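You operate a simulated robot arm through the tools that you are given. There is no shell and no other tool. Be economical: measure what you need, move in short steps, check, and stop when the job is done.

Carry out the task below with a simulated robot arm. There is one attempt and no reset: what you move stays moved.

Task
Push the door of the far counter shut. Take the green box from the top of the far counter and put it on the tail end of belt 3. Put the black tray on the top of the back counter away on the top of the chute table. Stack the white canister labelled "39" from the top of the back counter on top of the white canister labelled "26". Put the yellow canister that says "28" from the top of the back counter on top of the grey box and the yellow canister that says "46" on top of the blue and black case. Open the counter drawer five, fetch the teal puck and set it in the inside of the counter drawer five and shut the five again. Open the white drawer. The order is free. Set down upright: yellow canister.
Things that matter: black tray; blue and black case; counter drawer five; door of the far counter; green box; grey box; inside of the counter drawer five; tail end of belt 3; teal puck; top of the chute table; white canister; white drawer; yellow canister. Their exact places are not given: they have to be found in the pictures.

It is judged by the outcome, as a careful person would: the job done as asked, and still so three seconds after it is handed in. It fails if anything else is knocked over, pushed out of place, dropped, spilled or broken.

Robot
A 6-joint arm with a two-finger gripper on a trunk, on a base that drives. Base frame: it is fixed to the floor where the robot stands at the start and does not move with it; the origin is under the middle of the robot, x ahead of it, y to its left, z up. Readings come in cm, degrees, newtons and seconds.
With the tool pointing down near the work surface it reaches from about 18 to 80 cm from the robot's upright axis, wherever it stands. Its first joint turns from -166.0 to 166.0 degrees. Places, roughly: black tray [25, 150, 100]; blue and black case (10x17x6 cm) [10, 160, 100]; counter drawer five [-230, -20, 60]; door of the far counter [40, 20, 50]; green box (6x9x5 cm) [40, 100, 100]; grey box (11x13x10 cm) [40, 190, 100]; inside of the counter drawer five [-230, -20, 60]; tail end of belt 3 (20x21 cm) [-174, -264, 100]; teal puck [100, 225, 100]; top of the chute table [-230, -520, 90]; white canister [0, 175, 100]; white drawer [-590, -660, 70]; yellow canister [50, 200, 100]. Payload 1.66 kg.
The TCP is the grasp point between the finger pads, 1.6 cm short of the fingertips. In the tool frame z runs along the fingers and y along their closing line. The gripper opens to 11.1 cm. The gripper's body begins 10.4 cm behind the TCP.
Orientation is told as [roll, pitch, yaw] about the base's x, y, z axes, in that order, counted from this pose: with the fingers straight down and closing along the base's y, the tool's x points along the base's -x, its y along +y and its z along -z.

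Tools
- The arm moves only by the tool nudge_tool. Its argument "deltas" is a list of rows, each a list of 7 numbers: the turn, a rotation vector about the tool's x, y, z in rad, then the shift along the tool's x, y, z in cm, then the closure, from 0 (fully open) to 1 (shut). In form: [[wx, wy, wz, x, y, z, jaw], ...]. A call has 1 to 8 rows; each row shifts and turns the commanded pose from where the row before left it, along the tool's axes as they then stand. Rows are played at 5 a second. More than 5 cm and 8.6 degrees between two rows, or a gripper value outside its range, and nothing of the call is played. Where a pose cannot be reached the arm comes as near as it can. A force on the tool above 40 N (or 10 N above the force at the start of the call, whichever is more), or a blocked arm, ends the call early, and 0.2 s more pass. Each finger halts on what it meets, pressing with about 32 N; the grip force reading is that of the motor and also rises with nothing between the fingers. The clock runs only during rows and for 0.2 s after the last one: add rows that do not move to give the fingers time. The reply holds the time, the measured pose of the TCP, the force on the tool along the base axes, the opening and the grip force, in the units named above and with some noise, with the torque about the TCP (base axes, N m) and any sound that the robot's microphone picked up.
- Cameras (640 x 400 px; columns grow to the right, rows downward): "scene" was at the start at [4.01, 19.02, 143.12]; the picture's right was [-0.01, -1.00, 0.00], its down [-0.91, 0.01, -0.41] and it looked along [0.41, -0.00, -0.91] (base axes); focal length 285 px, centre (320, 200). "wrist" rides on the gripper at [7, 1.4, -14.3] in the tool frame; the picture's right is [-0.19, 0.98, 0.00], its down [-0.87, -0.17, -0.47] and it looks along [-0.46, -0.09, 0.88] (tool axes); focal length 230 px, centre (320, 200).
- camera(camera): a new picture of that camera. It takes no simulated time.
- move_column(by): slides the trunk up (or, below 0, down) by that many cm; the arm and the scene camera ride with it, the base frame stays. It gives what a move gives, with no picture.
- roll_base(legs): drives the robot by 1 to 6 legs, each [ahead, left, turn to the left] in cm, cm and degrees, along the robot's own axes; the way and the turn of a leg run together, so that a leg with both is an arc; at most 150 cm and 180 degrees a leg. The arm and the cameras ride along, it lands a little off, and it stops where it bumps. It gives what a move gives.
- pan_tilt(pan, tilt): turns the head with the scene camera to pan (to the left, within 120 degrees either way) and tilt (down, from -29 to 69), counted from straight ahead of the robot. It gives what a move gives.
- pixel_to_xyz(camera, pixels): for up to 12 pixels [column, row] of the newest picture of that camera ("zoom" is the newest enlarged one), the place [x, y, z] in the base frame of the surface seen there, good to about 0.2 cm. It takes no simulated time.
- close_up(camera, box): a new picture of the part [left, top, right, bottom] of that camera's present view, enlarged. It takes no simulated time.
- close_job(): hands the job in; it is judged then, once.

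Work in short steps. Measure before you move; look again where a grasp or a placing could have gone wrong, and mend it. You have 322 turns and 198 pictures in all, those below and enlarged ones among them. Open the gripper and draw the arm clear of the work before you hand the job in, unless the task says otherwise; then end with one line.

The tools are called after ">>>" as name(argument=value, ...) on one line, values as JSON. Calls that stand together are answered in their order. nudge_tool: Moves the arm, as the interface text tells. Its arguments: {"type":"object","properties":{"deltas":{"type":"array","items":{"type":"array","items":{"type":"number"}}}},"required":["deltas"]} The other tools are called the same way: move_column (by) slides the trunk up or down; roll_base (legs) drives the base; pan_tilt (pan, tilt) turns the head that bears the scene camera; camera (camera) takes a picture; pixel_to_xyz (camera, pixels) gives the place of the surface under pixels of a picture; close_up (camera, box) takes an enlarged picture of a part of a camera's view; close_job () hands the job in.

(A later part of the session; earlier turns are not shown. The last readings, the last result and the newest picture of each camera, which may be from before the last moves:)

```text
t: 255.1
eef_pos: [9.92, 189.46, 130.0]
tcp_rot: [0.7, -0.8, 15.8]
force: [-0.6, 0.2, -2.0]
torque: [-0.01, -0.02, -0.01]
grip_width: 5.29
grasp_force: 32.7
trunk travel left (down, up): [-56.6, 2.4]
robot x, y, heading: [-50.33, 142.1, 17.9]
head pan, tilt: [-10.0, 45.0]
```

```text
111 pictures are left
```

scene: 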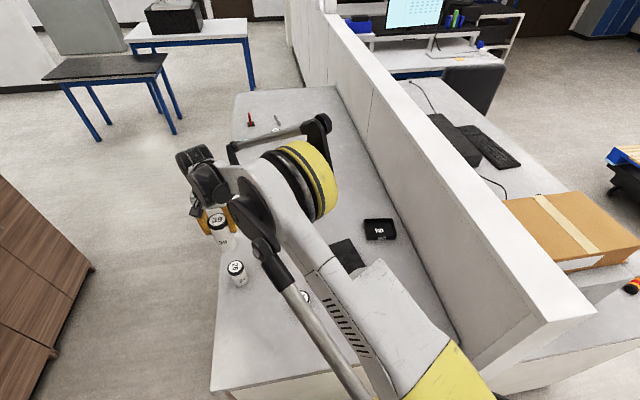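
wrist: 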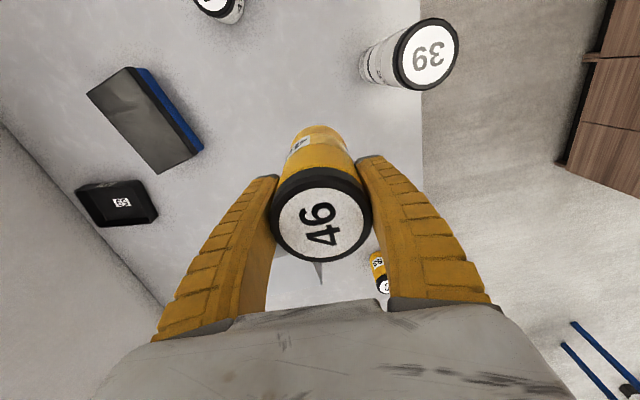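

46 held. I carry it to the case centre (13.4,159).

>>> nudge_tool(deltas=[[0, 0, 0, 0.69, -4.32, 0, 0.7], [0, 0, 0, 0.69, -4.32, 0, 0.7], [0, 0, 0, 0.69, -4.32, 0, 0.7], [0, 0, 0, 0.69, -4.32, 0, 0.7], [0, 0, 0, 0.69, -4.32, 0, 0.7], [0, 0, 0, 0.69, -4.32, 0, 0.7], [0, 0, 0, 0.69, -4.32, 0, 0.7], [0, 0, 0, 0, 0, 0, 0.7]])

>>> move_column(by=-17)

>>> camera(camera="scene")

>>> camera(camera="wrist")

```text
t: 256.9
eef_pos: [13.3, 159.1, 129.51]
tcp_rot: [0.8, -0.9, 15.7]
force: [-0.7, 0.0, -3.0]
torque: [-0.04, 0.04, 0.02]
grip_width: 5.3
grasp_force: 31.9
trunk travel left (down, up): [-56.6, 2.4]
robot x, y, heading: [-50.79, 142.47, 18.4]
head pan, tilt: [-10.0, 45.0]
```

```text
t: 258.8
eef_pos: [13.41, 158.91, 112.53]
tcp_rot: [0.8, -0.9, 15.7]
force: [0.6, 0.9, -3.0]
torque: [-0.01, -0.01, -0.01]
grip_width: 5.28
grasp_force: 32.1
trunk travel left (down, up): [-39.6, 19.4]
robot x, y, heading: [-50.56, 142.35, 18.2]
head pan, tilt: [-10.0, 45.0]
```

```text
110 pictures are left
```

scene: 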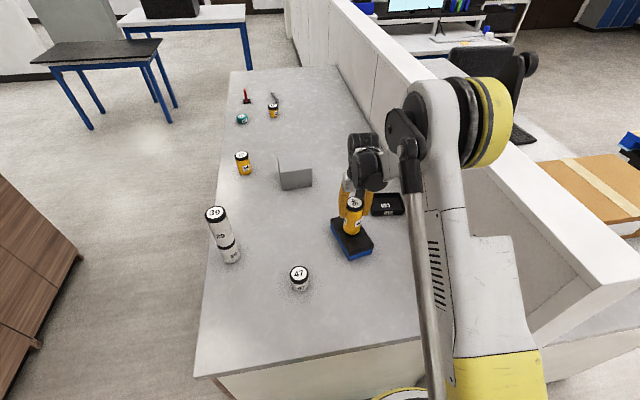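

```text
109 pictures are left
```

wrist: 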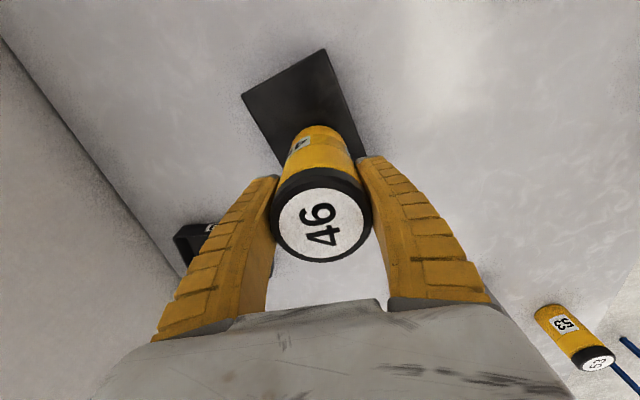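

The stack stands upright and 46 is over the case's middle. I lower to contact.

>>> move_column(by=-1)

>>> move_column(by=-0.2)

```text
t: 259.4
eef_pos: [13.28, 159.06, 111.5]
tcp_rot: [0.7, -0.9, 15.8]
force: [-0.1, -1.2, -2.3]
torque: [-0.01, -0.04, 0.03]
grip_width: 5.31
grasp_force: 32.1
trunk travel left (down, up): [-38.6, 20.4]
robot x, y, heading: [-50.56, 142.09, 18.0]
head pan, tilt: [-10.0, 45.0]
```

```text
t: 259.9
eef_pos: [13.37, 159.04, 111.33]
tcp_rot: [0.7, -1.0, 15.7]
force: [1.5, 0.2, 6.0]
torque: [0.1, 0.0, 0.0]
grip_width: 5.29
grasp_force: 31.8
trunk travel left (down, up): [-38.4, 20.6]
robot x, y, heading: [-50.47, 142.15, 18.2]
head pan, tilt: [-10.0, 45.0]
```

Contact felt (6 N). Release and raise.

>>> nudge_tool(deltas=[[0, 0, 0, 0, 0, 0, 0.45], [0, 0, 0, 0, 0, 0, 0.35], [0, 0, 0, 0, 0, 0, 0.2], [0, 0, 0, 0, 0, 0, 0], [0, 0, 0, 0, 0, 0, 0]])

>>> move_column(by=20)

>>> camera(camera="scene")

>>> pixel_to_xyz(camera="scene", pixels=[[385, 205], [246, 119], [273, 110], [295, 170], [275, 170], [305, 168]])

```text
t: 261.1
eef_pos: [13.39, 158.96, 111.31]
tcp_rot: [0.6, -0.9, 15.7]
force: [-0.6, -0.3, 0.2]
torque: [0.02, 0.01, 0.01]
grip_width: 11.08
grasp_force: 0.1
trunk travel left (down, up): [-38.4, 20.6]
robot x, y, heading: [-50.58, 142.25, 18.2]
head pan, tilt: [-10.0, 45.0]
```

```text
t: 263.2
eef_pos: [13.29, 159.05, 131.24]
tcp_rot: [0.7, -0.9, 15.6]
force: [-0.3, 0.0, 1.4]
torque: [-0.03, -0.02, 0.0]
grip_width: 11.08
grasp_force: 0.0
trunk travel left (down, up): [-58.4, 0.6]
robot x, y, heading: [-50.7, 141.87, 18.3]
head pan, tilt: [-10.0, 45.0]
```

```text
108 pictures are left
```

scene: 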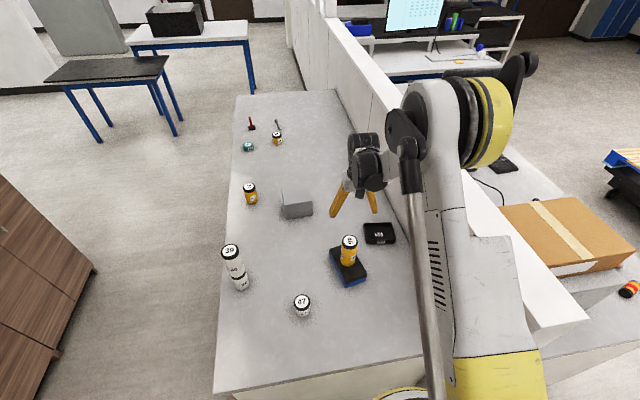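

```text
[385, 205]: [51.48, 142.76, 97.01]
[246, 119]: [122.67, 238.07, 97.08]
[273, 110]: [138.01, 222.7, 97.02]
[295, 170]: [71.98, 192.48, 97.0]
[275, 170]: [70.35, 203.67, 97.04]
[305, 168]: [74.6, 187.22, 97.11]
```

Both yellow/white placements look right. Now I drive around to the counter's north side for 28 and the puck.

>>> roll_base(legs=[[-17.6, 24.7, 0], [28.2, 69.7, 0], [118.7, -21, 0], [0, 0, -90]])

>>> pan_tilt(pan=0, tilt=55)

>>> camera(camera="scene")

>>> camera(camera="wrist")

```text
t: 278.6
eef_pos: [65.77, 189.17, 131.16]
tcp_rot: [0.7, -0.9, -74.8]
force: [0.3, 0.0, -0.1]
torque: [0.04, -0.01, 0.01]
grip_width: 11.09
grasp_force: 0.0
trunk travel left (down, up): [-58.4, 0.6]
robot x, y, heading: [49.47, 253.13, -72.1]
head pan, tilt: [-10.0, 45.0]
```

```text
t: 279.3
eef_pos: [65.61, 189.37, 131.27]
tcp_rot: [0.7, -0.9, -74.7]
force: [-0.2, -0.4, 0.1]
torque: [0.01, -0.02, -0.02]
grip_width: 11.1
grasp_force: 0.1
trunk travel left (down, up): [-58.4, 0.6]
robot x, y, heading: [49.33, 253.56, -72.5]
head pan, tilt: [0.0, 55.0]
```

```text
107 pictures are left
```

scene: 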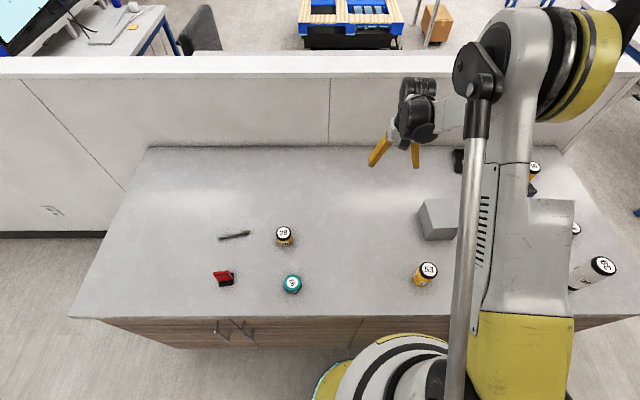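

```text
106 pictures are left
```

wrist: 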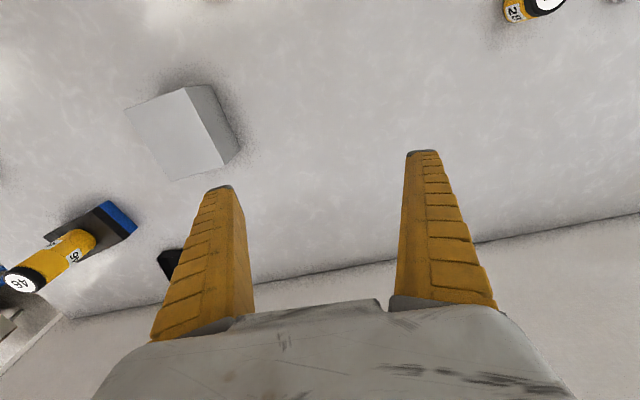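

>>> close_up(camera="scene", box=[200, 190, 480, 320])

>>> pixel_to_xyz(camera="zoom", pixels=[[190, 132], [175, 130], [207, 132], [190, 122], [190, 145], [212, 235], [193, 235], [232, 235], [212, 222], [212, 250], [195, 150], [216, 260]])

>>> pixel_to_xyz(camera="wrist", pixels=[[130, 112], [182, 92], [222, 162], [170, 178], [175, 135], [205, 90], [236, 150]])

```text
2.29 times, centred on (340, 255) of scene
```

zoom: 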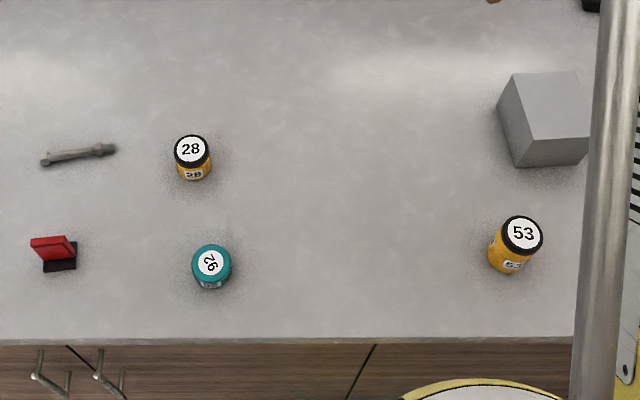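

```text
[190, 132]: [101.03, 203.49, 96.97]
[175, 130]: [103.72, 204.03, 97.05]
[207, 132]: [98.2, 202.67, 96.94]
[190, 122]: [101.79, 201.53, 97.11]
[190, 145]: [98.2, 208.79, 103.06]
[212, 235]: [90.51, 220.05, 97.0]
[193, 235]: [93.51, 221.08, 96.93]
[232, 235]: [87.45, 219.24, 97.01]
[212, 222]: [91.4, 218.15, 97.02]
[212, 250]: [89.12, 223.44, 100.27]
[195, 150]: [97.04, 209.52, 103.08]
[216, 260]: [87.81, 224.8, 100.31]
```

```text
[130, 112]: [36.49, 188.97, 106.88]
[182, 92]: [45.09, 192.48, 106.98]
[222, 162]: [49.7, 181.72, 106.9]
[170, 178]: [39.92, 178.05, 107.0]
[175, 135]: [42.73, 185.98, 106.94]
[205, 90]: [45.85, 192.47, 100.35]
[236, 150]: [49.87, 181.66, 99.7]
```

Grey box top centre (42.8,185.3), z 107. I measure 28's and the puck's rims with corrected pixels.

>>> pixel_to_xyz(camera="zoom", pixels=[[191, 150], [176, 149], [208, 150], [191, 138], [191, 163], [211, 262], [195, 263], [228, 262], [211, 247], [211, 276]])

```text
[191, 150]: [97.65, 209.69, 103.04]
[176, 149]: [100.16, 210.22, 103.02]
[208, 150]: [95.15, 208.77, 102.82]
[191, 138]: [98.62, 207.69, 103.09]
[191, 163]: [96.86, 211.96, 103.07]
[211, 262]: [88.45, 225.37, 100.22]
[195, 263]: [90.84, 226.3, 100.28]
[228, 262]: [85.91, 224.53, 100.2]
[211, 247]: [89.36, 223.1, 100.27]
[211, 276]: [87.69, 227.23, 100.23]
```

28 is at (97.7,209.7), top 103; puck at (88.4,225.3), top 100.3. I move over 28.

>>> nudge_tool(deltas=[[0, 0, 0, 1.41, 4.53, 0, 0], [0, 0, 0, 1.41, 4.53, 0, 0], [0, 0, 0, 1.41, 4.53, 0, 0], [0, 0, 0, 1.41, 4.53, 0, 0], [0, 0, 0, 1.41, 4.53, 0, 0], [0, 0, 0, 1.41, 4.53, 0, 0], [0, 0, 0, 1.41, 4.53, 0, 0], [0, 0, 0, 1.41, 4.53, 0, 0]])

>>> move_column(by=-20)

>>> camera(camera="wrist")

```text
t: 281.1
eef_pos: [97.98, 209.67, 131.72]
tcp_rot: [0.6, -0.9, -74.7]
force: [-0.2, 0.2, 0.5]
torque: [-0.04, 0.06, 0.02]
grip_width: 11.07
grasp_force: 0.0
trunk travel left (down, up): [-58.4, 0.6]
robot x, y, heading: [49.79, 253.14, -72.0]
head pan, tilt: [0.0, 55.0]
```

```text
t: 283.3
eef_pos: [97.95, 209.61, 111.71]
tcp_rot: [0.7, -0.9, -74.8]
force: [-0.5, 0.1, 0.4]
torque: [-0.02, 0.02, 0.02]
grip_width: 11.11
grasp_force: 0.0
trunk travel left (down, up): [-38.4, 20.6]
robot x, y, heading: [49.64, 253.52, -72.4]
head pan, tilt: [0.0, 55.0]
```

```text
104 pictures are left
```

wrist: 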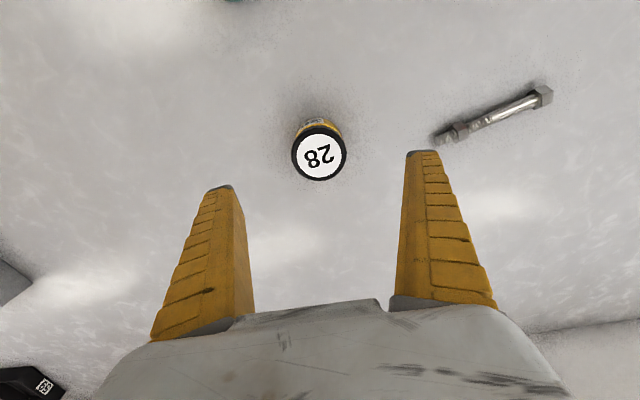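

I check the wrench's near end at (440,138) against the right finger's landing spot (104,211).

>>> pixel_to_xyz(camera="wrist", pixels=[[437, 140], [455, 130], [545, 95], [318, 158]])

```text
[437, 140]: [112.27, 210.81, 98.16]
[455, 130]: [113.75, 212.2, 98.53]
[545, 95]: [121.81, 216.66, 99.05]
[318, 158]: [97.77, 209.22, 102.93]
```

Clear by 7 cm. Lower to z≈100.5, grip and lift.

>>> move_column(by=-11.2)

>>> nudge_tool(deltas=[[0, 0, 0, 0, 0, 0, 0.4], [0, 0, 0, 0, 0, 0, 0.7], [0, 0, 0, 0, 0, 0, 0.7], [0, 0, 0, 0, 0, 0, 0.7]])

>>> move_column(by=25)

>>> nudge_tool(deltas=[[0, 0, 0, -1.3, -4.6, 0, 0.7], [0, 0, 0, -1.3, -4.6, 0, 0.7], [0, 0, 0, -1.3, -4.6, 0, 0.7], [0, 0, 0, -1.3, -4.6, 0, 0.7], [0, 0, 0, -1.3, -4.6, 0, 0.7], [0, 0, 0, -1.3, -4.6, 0, 0.7], [0, 0, 0, -1.3, -4.6, 0, 0.7], [0, 0, 0, 0, -4.6, 0, 0.7]])

>>> camera(camera="wrist")

```text
t: 284.7
eef_pos: [97.85, 209.6, 100.56]
tcp_rot: [0.8, -0.9, -74.7]
force: [-0.1, 0.0, -0.2]
torque: [0.03, -0.02, -0.04]
grip_width: 11.11
grasp_force: 0.0
trunk travel left (down, up): [-27.2, 31.8]
robot x, y, heading: [49.43, 252.95, -72.2]
head pan, tilt: [0.0, 55.0]
```

```text
t: 285.7
eef_pos: [97.88, 209.61, 100.62]
tcp_rot: [0.6, -0.9, -74.8]
force: [1.9, -1.4, 7.9]
torque: [-0.3, 0.08, 0.01]
grip_width: 5.44
grasp_force: 31.9
trunk travel left (down, up): [-27.2, 31.8]
robot x, y, heading: [49.9, 253.06, -71.9]
head pan, tilt: [0.0, 55.0]
```

```text
t: 288.3
eef_pos: [97.73, 209.6, 125.4]
tcp_rot: [0.8, -0.9, -74.8]
force: [-0.2, 0.5, -1.4]
torque: [0.0, 0.01, -0.01]
grip_width: 5.43
grasp_force: 31.9
trunk travel left (down, up): [-52.2, 6.8]
robot x, y, heading: [49.79, 253.38, -72.4]
head pan, tilt: [0.0, 55.0]
```

```text
t: 290.1
eef_pos: [64.34, 191.37, 125.12]
tcp_rot: [0.8, -1.0, -74.8]
force: [-0.6, -0.6, -1.1]
torque: [0.02, -0.06, 0.0]
grip_width: 5.41
grasp_force: 31.6
trunk travel left (down, up): [-52.2, 6.8]
robot x, y, heading: [49.36, 252.84, -72.2]
head pan, tilt: [0.0, 55.0]
```

```text
103 pictures are left
```

wrist: 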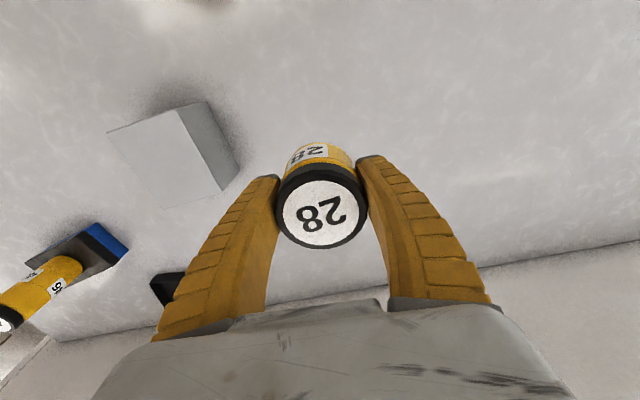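

28 held. I move over the grey box centre and lower near contact.

>>> nudge_tool(deltas=[[0, 0, 0, 0, -4.46, 0, 0.7], [0, 0, 0, 0, -4.46, 0, 0.7], [0, 0, 0, 0, -4.46, 0, 0.7], [0, 0, 0, 0, -4.46, 0, 0.7], [0, 0, 0, -0.1, -4.46, 0, 0.7], [0, 0, 0, 0, 0, 0, 0.7]])

>>> move_column(by=-13)

>>> camera(camera="wrist")

>>> camera(camera="scene")

```text
t: 291.5
eef_pos: [43.25, 185.25, 124.94]
tcp_rot: [0.7, -0.9, -74.8]
force: [0.5, 1.0, -1.4]
torque: [-0.03, 0.03, 0.01]
grip_width: 5.43
grasp_force: 31.8
trunk travel left (down, up): [-52.2, 6.8]
robot x, y, heading: [49.63, 253.39, -72.3]
head pan, tilt: [0.0, 55.0]
```

```text
t: 293.1
eef_pos: [43.03, 185.28, 112.08]
tcp_rot: [0.7, -0.8, -74.8]
force: [0.6, -0.3, -1.1]
torque: [-0.04, 0.02, 0.0]
grip_width: 5.4
grasp_force: 31.4
trunk travel left (down, up): [-39.2, 19.8]
robot x, y, heading: [49.42, 253.38, -72.2]
head pan, tilt: [0.0, 55.0]
```

```text
102 pictures are left
```

wrist: 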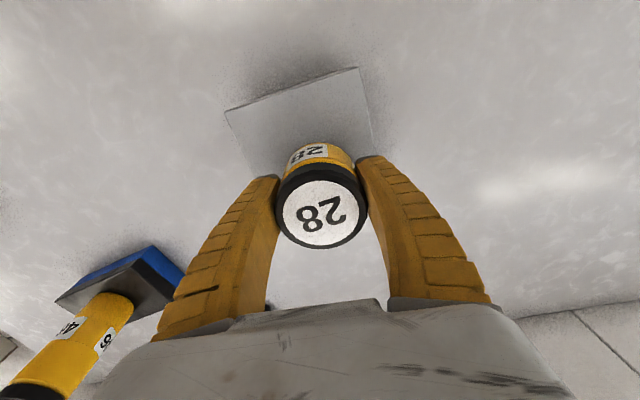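

```text
101 pictures are left
```

scene: 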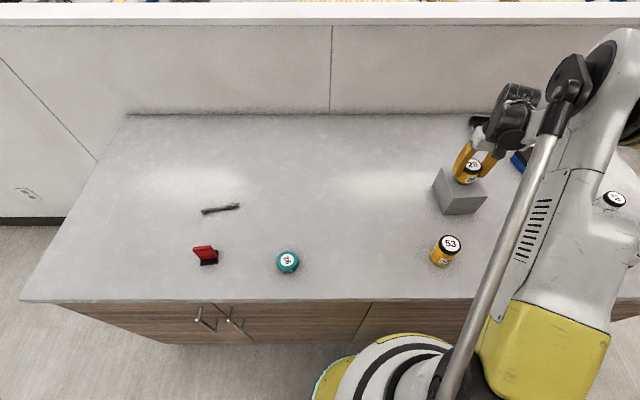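

Over the box's centre. Lower to contact.

>>> move_column(by=-1.35)

>>> move_column(by=-0.2)

```text
t: 293.7
eef_pos: [43.05, 185.26, 110.55]
tcp_rot: [0.8, -0.8, -74.8]
force: [0.6, 0.1, 2.0]
torque: [-0.04, 0.03, -0.02]
grip_width: 5.41
grasp_force: 32.1
trunk travel left (down, up): [-37.8, 21.2]
robot x, y, heading: [49.55, 253.15, -72.3]
head pan, tilt: [0.0, 55.0]
```

```text
t: 294.2
eef_pos: [43.06, 185.34, 110.46]
tcp_rot: [0.8, -1.0, -74.8]
force: [-0.9, -6.6, 19.2]
torque: [-0.21, -0.1, -0.06]
grip_width: 5.49
grasp_force: 31.8
trunk travel left (down, up): [-37.6, 21.4]
robot x, y, heading: [49.56, 252.99, -72.0]
head pan, tilt: [0.0, 55.0]
```

Contact. I ease up 0.1, release, raise and look.

>>> move_column(by=0.1)

>>> nudge_tool(deltas=[[0, 0, 0, 0, 0, 0, 0.45], [0, 0, 0, 0, 0, 0, 0.35], [0, 0, 0, 0, 0, 0, 0.2], [0, 0, 0, 0, 0, 0, 0], [0, 0, 0, 0, 0, 0, 0]])

>>> move_column(by=18)

>>> camera(camera="wrist")

```text
t: 294.7
eef_pos: [43.1, 185.3, 110.47]
tcp_rot: [0.7, -0.9, -74.8]
force: [-1.0, -4.3, 13.7]
torque: [-0.26, 0.12, 0.0]
grip_width: 5.45
grasp_force: 31.8
trunk travel left (down, up): [-37.7, 21.3]
robot x, y, heading: [49.55, 253.73, -72.3]
head pan, tilt: [0.0, 55.0]
```

```text
t: 295.9
eef_pos: [43.06, 185.19, 110.47]
tcp_rot: [0.7, -0.9, -74.9]
force: [0.1, 0.0, -0.6]
torque: [-0.01, 0.01, -0.01]
grip_width: 11.09
grasp_force: 0.1
trunk travel left (down, up): [-37.7, 21.3]
robot x, y, heading: [49.37, 253.17, -72.3]
head pan, tilt: [0.0, 55.0]
```

```text
t: 297.9
eef_pos: [43.2, 185.32, 128.43]
tcp_rot: [0.7, -0.8, -74.8]
force: [-0.7, -0.3, 0.8]
torque: [-0.01, -0.01, 0.02]
grip_width: 11.1
grasp_force: 0.2
trunk travel left (down, up): [-55.7, 3.3]
robot x, y, heading: [49.57, 252.83, -72.3]
head pan, tilt: [0.0, 55.0]
```

```text
100 pictures are left
```

wrist: 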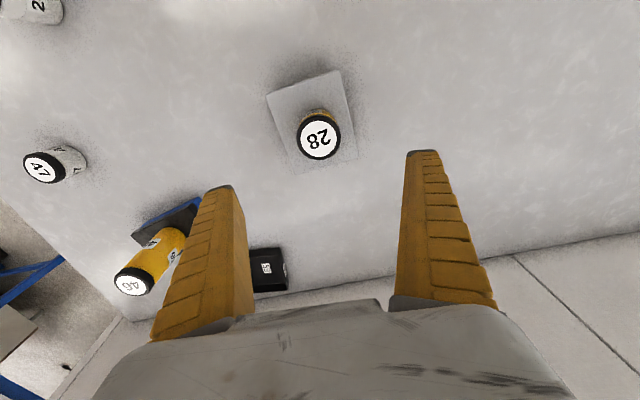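

28 is on the grey box. Now the teal puck: I move over (88.4,225.3).

>>> nudge_tool(deltas=[[0, 0, 0, 2.06, 4.16, 0, 0], [0, 0, 0, 2.06, 4.16, 0, 0], [0, 0, 0, 2.06, 4.16, 0, 0], [0, 0, 0, 2.06, 4.16, 0, 0], [0, 0, 0, 2.06, 4.16, 0, 0], [0, 0, 0, 2.06, 4.16, 0, 0], [0, 0, 0, 2.06, 4.16, 0, 0], [0, 0, 0, 2.06, 4.16, 0, 0]])

>>> nudge_tool(deltas=[[0, 0, 0, 2.06, 4.16, 0, 0], [0, 0, 0, 2.06, 4.16, 0, 0], [0, 0, 0, 2.06, 4.16, 0, 0], [0, 0, 0, 2.06, 4.16, 0, 0], [0, 0, 0, 2.06, 4.16, 0, 0]])

>>> move_column(by=-18)

>>> camera(camera="wrist")

```text
t: 299.7
eef_pos: [71.35, 210.06, 128.79]
tcp_rot: [0.6, -0.9, -74.8]
force: [0.0, 0.7, 0.3]
torque: [-0.06, 0.03, -0.01]
grip_width: 11.12
grasp_force: 0.0
trunk travel left (down, up): [-55.7, 3.3]
robot x, y, heading: [49.54, 253.35, -72.6]
head pan, tilt: [0.0, 55.0]
```

```text
t: 300.9
eef_pos: [88.37, 225.27, 128.8]
tcp_rot: [0.5, -0.9, -74.7]
force: [0.0, 0.5, -0.2]
torque: [-0.03, 0.03, 0.0]
grip_width: 11.11
grasp_force: 0.1
trunk travel left (down, up): [-55.7, 3.3]
robot x, y, heading: [49.05, 253.48, -72.3]
head pan, tilt: [0.0, 55.0]
```

```text
t: 302.9
eef_pos: [88.16, 225.21, 110.77]
tcp_rot: [0.8, -1.0, -74.8]
force: [-1.0, 0.4, -0.3]
torque: [-0.01, 0.03, -0.01]
grip_width: 11.09
grasp_force: 0.0
trunk travel left (down, up): [-37.7, 21.3]
robot x, y, heading: [49.5, 253.05, -72.1]
head pan, tilt: [0.0, 55.0]
```

```text
99 pictures are left
```

wrist: 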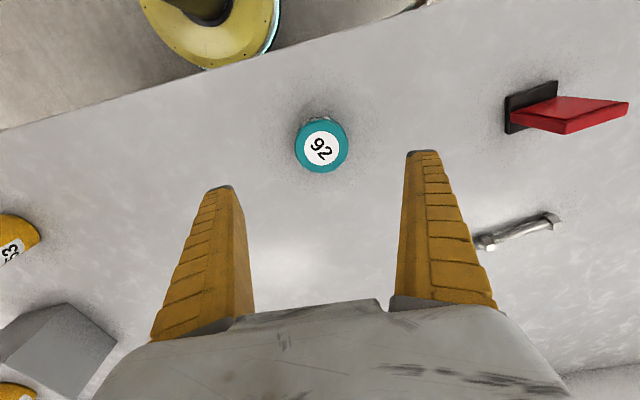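

Centered. I lower to TCP z≈99, grip and lift.

>>> move_column(by=-11.7)

>>> nudge_tool(deltas=[[0, 0, 0, 0, 0, 0, 0.4], [0, 0, 0, 0, 0, 0, 0.7], [0, 0, 0, 0, 0, 0, 0.7], [0, 0, 0, 0, 0, 0, 0.7]])

>>> move_column(by=31)

>>> camera(camera="wrist")

```text
t: 304.4
eef_pos: [88.19, 225.26, 99.17]
tcp_rot: [0.7, -0.9, -74.8]
force: [0.4, -0.5, 0.7]
torque: [-0.01, 0.02, -0.01]
grip_width: 11.08
grasp_force: 0.1
trunk travel left (down, up): [-26.0, 33.0]
robot x, y, heading: [49.32, 253.77, -72.0]
head pan, tilt: [0.0, 55.0]
```

```text
t: 305.4
eef_pos: [88.13, 225.26, 99.13]
tcp_rot: [0.7, -1.0, -74.9]
force: [0.8, -1.2, 9.4]
torque: [-0.19, 0.04, 0.0]
grip_width: 5.55
grasp_force: 31.9
trunk travel left (down, up): [-26.0, 33.0]
robot x, y, heading: [49.29, 253.72, -72.3]
head pan, tilt: [0.0, 55.0]
```

```text
t: 308.5
eef_pos: [88.24, 225.28, 130.14]
tcp_rot: [0.7, -0.9, -74.9]
force: [0.0, 0.1, -1.1]
torque: [-0.01, 0.01, 0.03]
grip_width: 5.51
grasp_force: 31.8
trunk travel left (down, up): [-57.0, 2.0]
robot x, y, heading: [49.97, 253.54, -72.3]
head pan, tilt: [0.0, 55.0]
```

```text
98 pictures are left
```

wrist: 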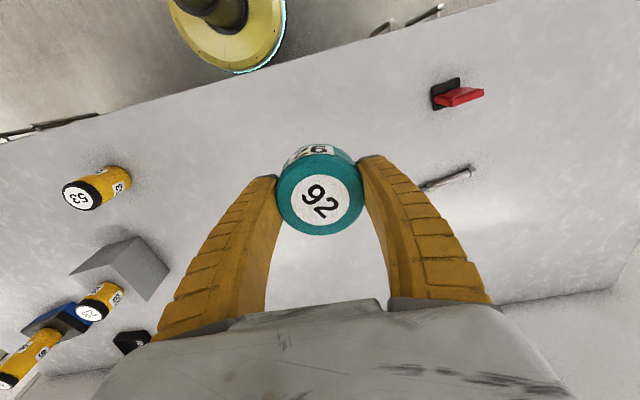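

Puck held. I center the arm in front of the robot, then turn and drive back around the counter.

>>> nudge_tool(deltas=[[0, 0, 0, 0, -4.7, 0, 0.7], [0, 0, 0, 0, -4.7, 0, 0.7], [0, 0, 0, 0, -4.7, 0, 0.7], [0, 0, 0, 0, -4.7, 0, 0.7], [0, 0, 0, 0, -4.7, 0, 0.7], [0, 0, 0, 0, -4.7, 0, 0.7]])

>>> roll_base(legs=[[0, 0, 180], [20.8, 119.1, 0], [-71, 31, 0], [-52.4, 13.5, 0]])

```text
t: 309.9
eef_pos: [61.52, 216.64, 131.96]
tcp_rot: [0.8, -0.8, -74.8]
force: [-1.0, 0.2, 0.2]
torque: [0.0, -0.04, 0.0]
grip_width: 5.55
grasp_force: 31.9
out of reach, approached as far as the arm can: row 3, 4, 5, 6
trunk travel left (down, up): [-57.0, 2.0]
robot x, y, heading: [49.61, 253.2, -72.3]
head pan, tilt: [0.0, 55.0]
```

```text
t: 330.1
eef_pos: [-73.15, 126.93, 131.97]
tcp_rot: [0.6, -0.9, 112.3]
force: [-0.8, 0.3, -0.8]
torque: [0.0, 0.01, -0.03]
grip_width: 5.55
grasp_force: 32.0
trunk travel left (down, up): [-57.0, 2.0]
robot x, y, heading: [-56.39, 92.52, 115.3]
head pan, tilt: [0.0, 55.0]
```

Heading came out 7° off; I correct it and continue south.

>>> roll_base(legs=[[0, 0, -7.3], [-115.6, 22.1, 0], [-115.6, 22.1, 0]])

```text
t: 342.2
eef_pos: [-43.92, -103.13, 132.01]
tcp_rot: [0.7, -0.8, 103.8]
force: [-0.1, -0.5, -0.5]
torque: [0.04, -0.01, -0.01]
grip_width: 5.49
grasp_force: 31.7
trunk travel left (down, up): [-57.0, 2.0]
robot x, y, heading: [-32.96, -139.67, 106.0]
head pan, tilt: [0.0, 55.0]
```

>>> roll_base(legs=[[-79.3, 87.3, 0], [-36.9, 34.5, 0], [-25, 61.3, 0]])

```text
t: 354.0
eef_pos: [-182.32, -289.99, 131.92]
tcp_rot: [0.7, -0.8, 104.7]
force: [-0.1, 0.5, -1.6]
torque: [0.05, 0.0, 0.02]
grip_width: 5.52
grasp_force: 32.2
trunk travel left (down, up): [-57.0, 2.0]
robot x, y, heading: [-170.47, -326.73, 107.8]
head pan, tilt: [0.0, 55.0]
```

>>> roll_base(legs=[[33.9, 44.3, 0.2], [70, 0, 0], [64, 0, 0]])

>>> pan_tilt(pan=-45, tilt=50)

>>> camera(camera="scene")

```text
t: 363.8
eef_pos: [-274.4, -142.26, 131.84]
tcp_rot: [0.7, -0.7, 104.8]
force: [0.3, 0.0, -1.2]
torque: [0.0, 0.01, 0.03]
grip_width: 5.49
grasp_force: 32.3
trunk travel left (down, up): [-57.0, 2.0]
robot x, y, heading: [-262.31, -179.04, 107.2]
head pan, tilt: [0.0, 55.0]
```

```text
t: 365.0
eef_pos: [-274.4, -142.31, 131.92]
tcp_rot: [0.6, -0.8, 104.8]
force: [0.2, -0.4, -1.2]
torque: [-0.01, 0.0, -0.02]
grip_width: 5.48
grasp_force: 31.9
trunk travel left (down, up): [-57.0, 2.0]
robot x, y, heading: [-262.52, -178.82, 107.3]
head pan, tilt: [-45.0, 50.0]
```

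```text
97 pictures are left
```

scene: 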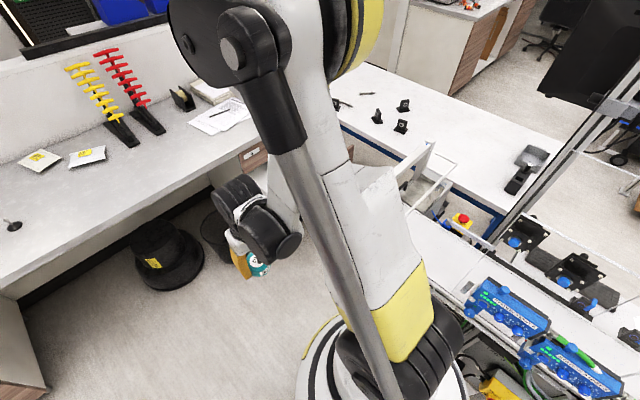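

Position is good; I advance to the drawer station (w 296, s -30).

>>> roll_base(legs=[[59, -8, 0.7]])

>>> pan_tilt(pan=-60, tilt=55)

>>> camera(camera="scene")

```text
t: 368.4
eef_pos: [-286.64, -83.82, 131.84]
tcp_rot: [0.7, -0.7, 106.8]
force: [0.1, 0.8, -1.2]
torque: [-0.02, -0.02, 0.02]
grip_width: 5.51
grasp_force: 31.9
trunk travel left (down, up): [-57.0, 2.0]
robot x, y, heading: [-273.38, -120.37, 109.2]
head pan, tilt: [-45.0, 50.0]
```

```text
t: 369.1
eef_pos: [-286.9, -84.15, 131.97]
tcp_rot: [0.7, -0.7, 106.8]
force: [-0.1, 0.5, -0.7]
torque: [0.0, 0.01, -0.01]
grip_width: 5.52
grasp_force: 32.4
trunk travel left (down, up): [-57.0, 2.0]
robot x, y, heading: [-273.43, -120.48, 109.3]
head pan, tilt: [-60.0, 55.0]
```

```text
96 pictures are left
```

scene: 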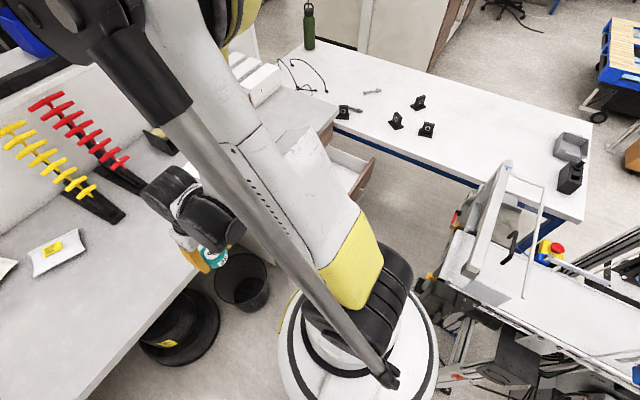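

I move the puck over the open drawer at (-236,-56), still high.

>>> nudge_tool(deltas=[[0, 0, 0, -1.03, -4.7, 0, 0.7], [0, 0, 0, -1.03, -4.7, 0, 0.7], [0, 0, 0, -1.03, -4.7, 0, 0.7], [0, 0, 0, -1.03, -4.7, 0, 0.7], [0, 0, 0, -1.03, -4.7, 0, 0.7], [0, 0, 0, -1.03, -4.7, 0, 0.7]])

>>> nudge_tool(deltas=[[0, 0, 0, -1.03, -4.7, 0, 0.7], [0, 0, 0, -1.03, -4.7, 0, 0.7], [0, 0, 0, -1.03, -4.7, 0, 0.7], [0, 0, 0, -1.03, -4.7, 0, 0.7], [0, 0, 0, -1.03, -4.7, 0, 0.7], [0, 0, 0, -1.03, -4.7, 0, 0.7]])

>>> camera(camera="wrist")

```text
t: 370.5
eef_pos: [-261.53, -69.93, 131.67]
tcp_rot: [0.8, -0.8, 106.8]
force: [-0.6, 0.4, -2.1]
torque: [-0.01, 0.05, 0.04]
grip_width: 5.51
grasp_force: 32.0
trunk travel left (down, up): [-57.0, 2.0]
robot x, y, heading: [-273.22, -120.24, 109.1]
head pan, tilt: [-60.0, 55.0]
```

```text
t: 371.9
eef_pos: [-236.11, -55.57, 131.06]
tcp_rot: [0.9, -0.8, 106.8]
force: [0.2, 0.2, -1.7]
torque: [-0.03, 0.03, 0.01]
grip_width: 5.52
grasp_force: 32.1
trunk travel left (down, up): [-57.0, 2.0]
robot x, y, heading: [-273.36, -120.25, 109.3]
head pan, tilt: [-60.0, 55.0]
```

```text
95 pictures are left
```

wrist: 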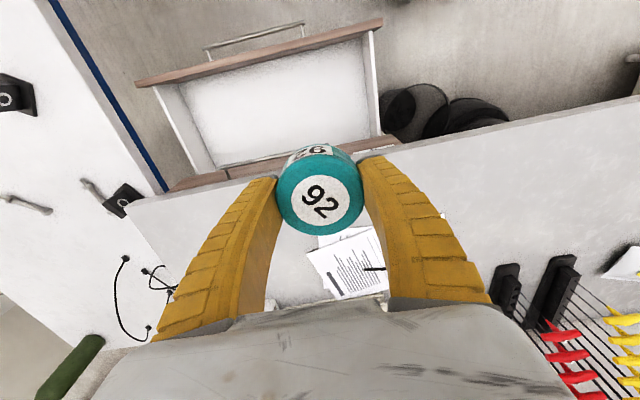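

The puck is over the drawer. I lower the arm 14 cm, then the trunk in stages.

>>> nudge_tool(deltas=[[0, 0, 0, 0, 0, 4.8, 0.7], [0, 0, 0, 0, 0, 4.8, 0.7], [0, 0, 0, 0, 0, 4.8, 0.7], [0, 0, 0, 0, 0, 0, 0.7]])

>>> move_column(by=-35)

>>> camera(camera="wrist")

>>> camera(camera="scene")

```text
t: 372.9
eef_pos: [-236.69, -55.7, 116.89]
tcp_rot: [0.7, -0.7, 106.7]
force: [-0.1, -0.4, -1.4]
torque: [0.02, -0.02, 0.01]
grip_width: 5.52
grasp_force: 32.6
trunk travel left (down, up): [-57.0, 2.0]
robot x, y, heading: [-273.59, -119.99, 109.0]
head pan, tilt: [-60.0, 55.0]
```

```text
t: 376.3
eef_pos: [-236.73, -55.62, 81.86]
tcp_rot: [0.6, -0.9, 106.9]
force: [-0.2, -0.3, -0.5]
torque: [0.01, 0.0, 0.02]
grip_width: 5.52
grasp_force: 32.0
trunk travel left (down, up): [-22.0, 37.0]
robot x, y, heading: [-273.56, -120.23, 109.2]
head pan, tilt: [-60.0, 55.0]
```

```text
94 pictures are left
```

wrist: 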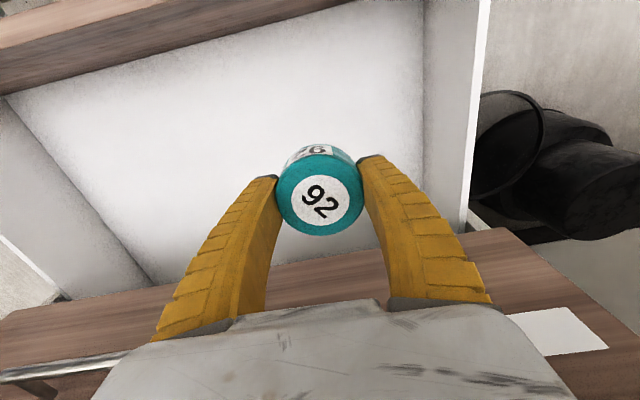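

```text
93 pictures are left
```

scene: 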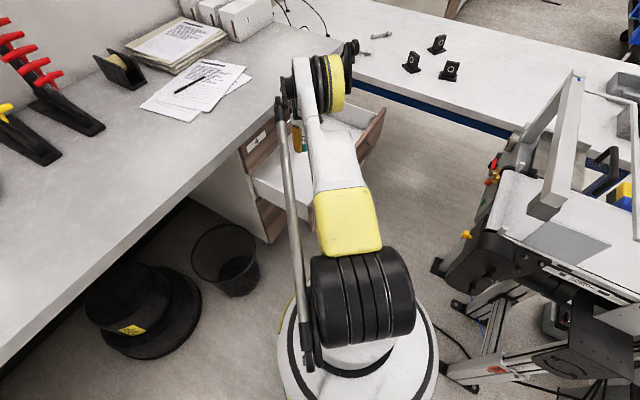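

I check the elbow at (340,80)/(355,48) relative to the counter and table before lowering 20 more.

>>> pixel_to_xyz(camera="scene", pixels=[[340, 80], [355, 48], [330, 110], [300, 70], [285, 110], [295, 140], [303, 145]])

```text
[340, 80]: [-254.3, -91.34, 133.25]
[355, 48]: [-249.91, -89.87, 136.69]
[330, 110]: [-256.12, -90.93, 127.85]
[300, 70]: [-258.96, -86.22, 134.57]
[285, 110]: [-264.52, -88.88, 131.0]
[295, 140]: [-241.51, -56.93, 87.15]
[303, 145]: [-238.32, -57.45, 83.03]
```

Clear. Lower 20 cm, then gently to contact.

>>> move_column(by=-20)

>>> camera(camera="wrist")

>>> nudge_tool(deltas=[[0, 0, 0, 0, 0, 1.5, 0.7], [0, 0, 0, 0, 0, 0.4, 0.7], [0, 0, 0, 0, 0, 0, 0.7]])

```text
t: 378.5
eef_pos: [-236.69, -55.58, 61.92]
tcp_rot: [0.7, -0.7, 106.9]
force: [0.5, -0.4, -0.6]
torque: [0.0, 0.01, 0.04]
grip_width: 5.51
grasp_force: 32.4
trunk travel left (down, up): [-2.0, 57.0]
robot x, y, heading: [-273.5, -120.12, 109.5]
head pan, tilt: [-60.0, 55.0]
```

```text
92 pictures are left
```

wrist: 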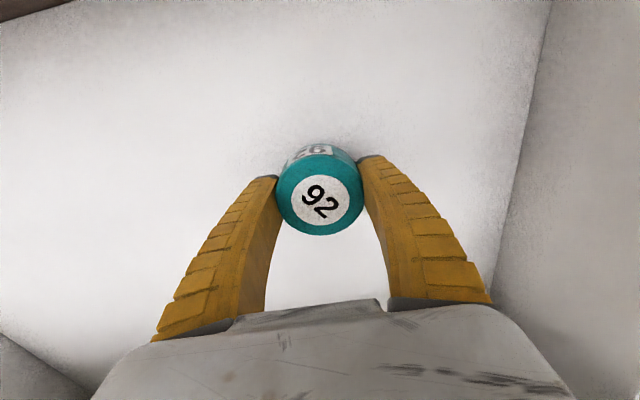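

```text
t: 379.3
eef_pos: [-236.68, -55.5, 59.98]
tcp_rot: [0.7, -0.8, 106.8]
force: [-0.3, -0.4, -0.5]
torque: [0.0, -0.02, -0.03]
grip_width: 5.53
grasp_force: 32.1
trunk travel left (down, up): [-2.0, 57.0]
robot x, y, heading: [-273.31, -119.97, 109.5]
head pan, tilt: [-60.0, 55.0]
```

About 0.4 cm to go. Lower, release, and raise.

>>> nudge_tool(deltas=[[0, 0, 0, 0, 0, 0.4, 0.7], [0, 0, 0, 0, 0, 0, 0.45], [0, 0, 0, 0, 0, 0, 0.35], [0, 0, 0, 0, 0, 0, 0.2], [0, 0, 0, 0, 0, 0, 0.2]])

>>> move_column(by=40)

>>> camera(camera="wrist")

```text
t: 380.5
eef_pos: [-236.74, -55.52, 59.52]
tcp_rot: [0.6, -0.9, 106.8]
force: [0.9, -0.1, 0.1]
torque: [0.0, 0.0, 0.0]
grip_width: 8.97
grasp_force: 0.6
trunk travel left (down, up): [-2.0, 57.0]
robot x, y, heading: [-273.62, -120.21, 109.4]
head pan, tilt: [-60.0, 55.0]
```

```text
t: 384.3
eef_pos: [-236.77, -55.59, 99.55]
tcp_rot: [0.7, -0.7, 106.8]
force: [-0.1, 0.6, 0.1]
torque: [-0.04, 0.02, -0.02]
grip_width: 8.99
grasp_force: 0.6
trunk travel left (down, up): [-42.0, 17.0]
robot x, y, heading: [-273.56, -120.46, 109.3]
head pan, tilt: [-60.0, 55.0]
```

```text
91 pictures are left
```

wrist: 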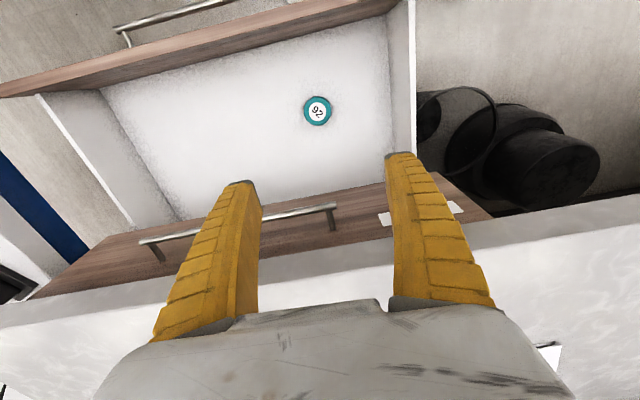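

Puck is in the drawer. I close the fingers, tilt 20°, shift left and back the base off 25 cm to push the panel shut from outside.

>>> nudge_tool(deltas=[[0, -0.117, 0, 0, 4, 0, 1], [0, -0.117, 0, 0, 4, 0, 1], [0, -0.117, 0, 0, 0, 0, 1], [0, 0, 0, 0, 0, 0, 1]])

>>> roll_base(legs=[[-26, 0, -1.2]])

>>> camera(camera="wrist")

```text
t: 385.3
eef_pos: [-244.52, -57.83, 99.75]
tcp_rot: [0.6, -21.0, 106.6]
force: [0.7, 0.0, -0.5]
torque: [-0.03, -0.02, 0.0]
grip_width: 0.02
grasp_force: 28.9
trunk travel left (down, up): [-42.0, 17.0]
robot x, y, heading: [-273.54, -120.28, 109.4]
head pan, tilt: [-60.0, 55.0]
```

```text
t: 387.2
eef_pos: [-234.63, -83.28, 99.81]
tcp_rot: [0.6, -21.0, 105.3]
force: [1.2, 0.2, 0.7]
torque: [0.03, 0.01, 0.0]
grip_width: 0.02
grasp_force: 28.3
trunk travel left (down, up): [-42.0, 17.0]
robot x, y, heading: [-265.3, -144.94, 108.1]
head pan, tilt: [-60.0, 55.0]
```

```text
90 pictures are left
```

wrist: 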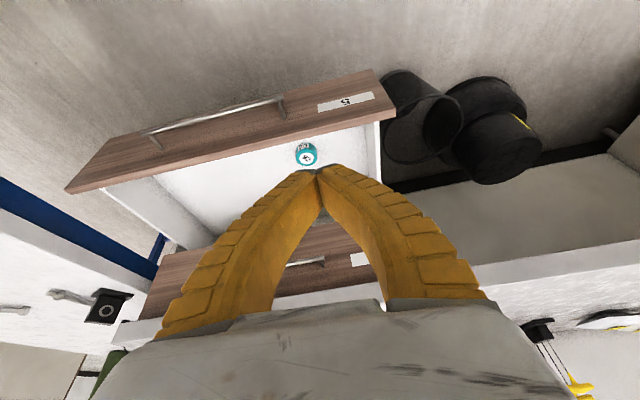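

I measure the panel's outer top edge and handle end.

>>> pixel_to_xyz(camera="wrist", pixels=[[376, 90], [340, 112], [345, 100], [285, 112], [200, 140], [330, 125]])

>>> move_column(by=-30.5)

>>> camera(camera="wrist")

```text
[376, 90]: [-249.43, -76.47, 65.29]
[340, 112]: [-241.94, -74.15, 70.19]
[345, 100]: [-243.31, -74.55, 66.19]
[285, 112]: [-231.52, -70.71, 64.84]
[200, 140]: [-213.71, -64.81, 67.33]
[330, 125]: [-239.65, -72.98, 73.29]
```

```text
t: 390.2
eef_pos: [-234.64, -83.17, 69.3]
tcp_rot: [0.7, -20.9, 105.4]
force: [0.6, 0.5, 0.0]
torque: [0.01, -0.01, -0.03]
grip_width: 0.01
grasp_force: 28.8
trunk travel left (down, up): [-11.5, 47.5]
robot x, y, heading: [-264.95, -145.1, 107.9]
head pan, tilt: [-60.0, 55.0]
```

```text
89 pictures are left
```

wrist: 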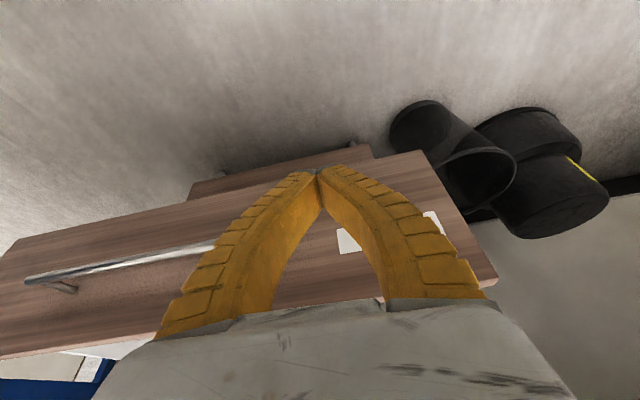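

The face is at s≈4.3 (29 cm open). I push by driving the base ahead 30 cm.

>>> roll_base(legs=[[30, 0, 0]])

>>> camera(camera="wrist")

```text
t: 392.3
eef_pos: [-244.17, -54.68, 69.29]
tcp_rot: [0.7, -20.9, 105.4]
force: [-0.5, 0.0, -0.8]
torque: [-0.01, -0.01, 0.01]
grip_width: 0.0
grasp_force: 28.7
trunk travel left (down, up): [-11.5, 47.5]
robot x, y, heading: [-274.27, -116.22, 108.1]
head pan, tilt: [-60.0, 55.0]
```

```text
88 pictures are left
```

wrist: 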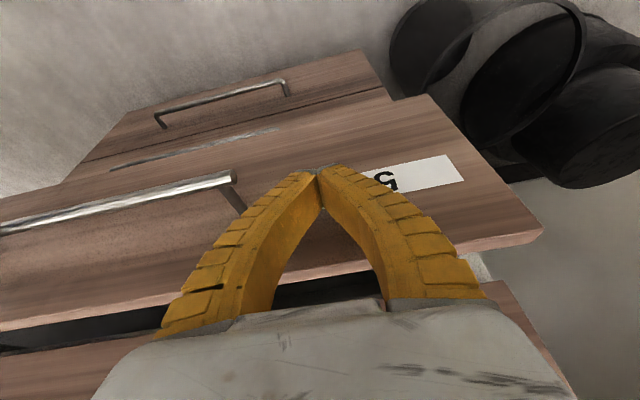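

Nearly shut. I finish with the arm in short force-limited steps.

>>> nudge_tool(deltas=[[0, 0, 0, -2.3, 0, 0.88, 1], [0, 0, 0, -2.3, 0, 0.88, 1], [0, 0, 0, -1.87, 0, 0.7, 1]])

>>> nudge_tool(deltas=[[0, 0, 0, -0.94, 0, 0.35, 1], [0, 0, 0, -0.94, 0, 0.35, 1], [0, 0, 0, -0.94, 0, 0.35, 1]])

>>> camera(camera="wrist")

```text
t: 393.1
eef_pos: [-246.01, -48.18, 69.17]
tcp_rot: [0.7, -21.0, 105.4]
force: [-0.5, 0.1, -0.8]
torque: [0.04, -0.01, -0.01]
grip_width: 0.0
grasp_force: 29.0
trunk travel left (down, up): [-11.5, 47.5]
robot x, y, heading: [-274.38, -116.45, 108.1]
head pan, tilt: [-60.0, 55.0]
```

```text
t: 393.8
eef_pos: [-246.45, -46.53, 69.16]
tcp_rot: [0.8, -20.2, 105.2]
force: [0.9, -10.4, 4.8]
torque: [0.0, 0.05, 0.17]
grip_width: 0.0
grasp_force: 28.9
trunk travel left (down, up): [-11.5, 47.5]
robot x, y, heading: [-274.31, -116.26, 108.1]
head pan, tilt: [-60.0, 55.0]
stopped in row 3: the force on the tool passed its limit at 52 N (the readings are from after the stop); the commanded pose is now the measured one
```

```text
87 pictures are left
```

wrist: 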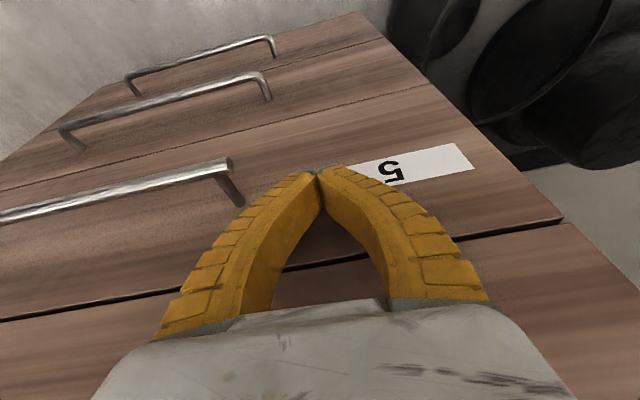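

Drawer five is flush shut. I back off, raise and tuck the arm to the lane center.

>>> nudge_tool(deltas=[[0, 0, 0, 3.75, 0, -1.4, 1], [0, 0, 0, 3.75, 0, -1.4, 1], [0, 0, 0, 3.75, 0, -1.4, 1]])

>>> move_column(by=40)

>>> nudge_tool(deltas=[[0, 0, 0, 0.47, 0, -4.4, 1], [0, 0, 0, 0.47, 0, -4.4, 1], [0, 0, 0, 0.47, 0, -4.4, 1], [0, 0, 0, 0.47, 0, -4.4, 1], [0, 0.117, 0, 0, 4.9, 0, 0.5], [0, 0.117, 0, 0, 4.9, 0, 0], [0, 0.117, 0, 0, 4.9, 0, 0], [0, 0, 0, 0, 4.9, 0, 0]])

>>> nudge_tool(deltas=[[0, 0, 0, 0, 4.9, 0, 0], [0, 0, 0, 0, 4.9, 0, 0], [0, 0, 0, 0, 4.9, 0, 0], [0, 0, 0, 0, 4.9, 0, 0], [0, 0, 0, 0, 4.9, 0, 0]])

>>> camera(camera="scene")

```text
t: 394.6
eef_pos: [-243.11, -57.99, 69.26]
tcp_rot: [0.9, -20.3, 105.3]
force: [0.2, -0.6, 0.0]
torque: [0.02, -0.01, -0.05]
grip_width: 0.0
grasp_force: 28.9
trunk travel left (down, up): [-11.5, 47.5]
robot x, y, heading: [-274.46, -116.65, 108.1]
head pan, tilt: [-60.0, 55.0]
```

```text
t: 398.4
eef_pos: [-243.09, -57.98, 109.22]
tcp_rot: [0.9, -20.2, 105.4]
force: [0.7, 0.4, -0.3]
torque: [0.02, 0.01, -0.01]
grip_width: 0.0
grasp_force: 28.4
trunk travel left (down, up): [-51.5, 7.5]
robot x, y, heading: [-274.69, -116.26, 108.0]
head pan, tilt: [-60.0, 55.0]
```

```text
t: 400.2
eef_pos: [-259.68, -71.02, 125.49]
tcp_rot: [0.7, -0.2, 105.6]
force: [-0.8, -0.3, -0.3]
torque: [0.04, -0.04, -0.01]
grip_width: 11.09
grasp_force: 0.1
trunk travel left (down, up): [-51.5, 7.5]
robot x, y, heading: [-274.53, -116.24, 108.0]
head pan, tilt: [-60.0, 55.0]
```

```text
t: 401.4
eef_pos: [-283.3, -77.0, 125.79]
tcp_rot: [0.6, -0.2, 105.7]
force: [-0.8, -0.1, -0.9]
torque: [0.01, -0.01, 0.0]
grip_width: 11.11
grasp_force: 0.0
trunk travel left (down, up): [-51.5, 7.5]
robot x, y, heading: [-274.39, -116.47, 108.3]
head pan, tilt: [-60.0, 55.0]
```

```text
86 pictures are left
```

scene: 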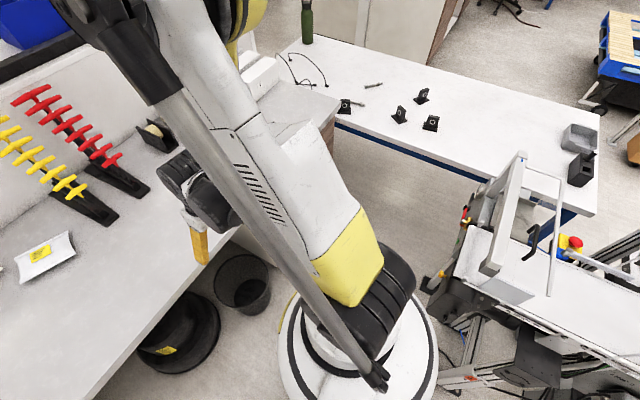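

Drive back out of the lane, then around to the counter's west end for the tray.

>>> move_column(by=7)

>>> roll_base(legs=[[-40, 8, 0], [-80, 0, 0], [-78, 0, 0]])

```text
t: 402.5
eef_pos: [-283.04, -77.01, 132.76]
tcp_rot: [0.9, -0.3, 105.6]
force: [-0.6, 0.3, 0.0]
torque: [-0.01, 0.04, -0.01]
grip_width: 11.08
grasp_force: 0.1
trunk travel left (down, up): [-58.5, 0.5]
robot x, y, heading: [-274.43, -116.31, 108.3]
head pan, tilt: [-60.0, 55.0]
```

```text
t: 412.8
eef_pos: [-229.84, -269.44, 132.69]
tcp_rot: [0.7, -0.3, 104.9]
force: [-0.1, -0.4, 0.7]
torque: [0.02, 0.02, -0.01]
grip_width: 11.07
grasp_force: 0.0
trunk travel left (down, up): [-58.5, 0.5]
robot x, y, heading: [-221.79, -308.98, 107.3]
head pan, tilt: [-60.0, 55.0]
```

>>> roll_base(legs=[[-32.6, -44.1, 0], [24.7, -62.1, 0], [36.1, -35.3, 0], [75.2, -91.5, 0]])

```text
t: 427.4
eef_pos: [-40.06, -102.17, 132.75]
tcp_rot: [0.8, -0.3, 104.9]
force: [0.2, 0.6, 0.5]
torque: [0.02, 0.0, 0.01]
grip_width: 11.08
grasp_force: 0.1
trunk travel left (down, up): [-58.5, 0.5]
robot x, y, heading: [-31.72, -141.75, 107.3]
head pan, tilt: [-60.0, 55.0]
```

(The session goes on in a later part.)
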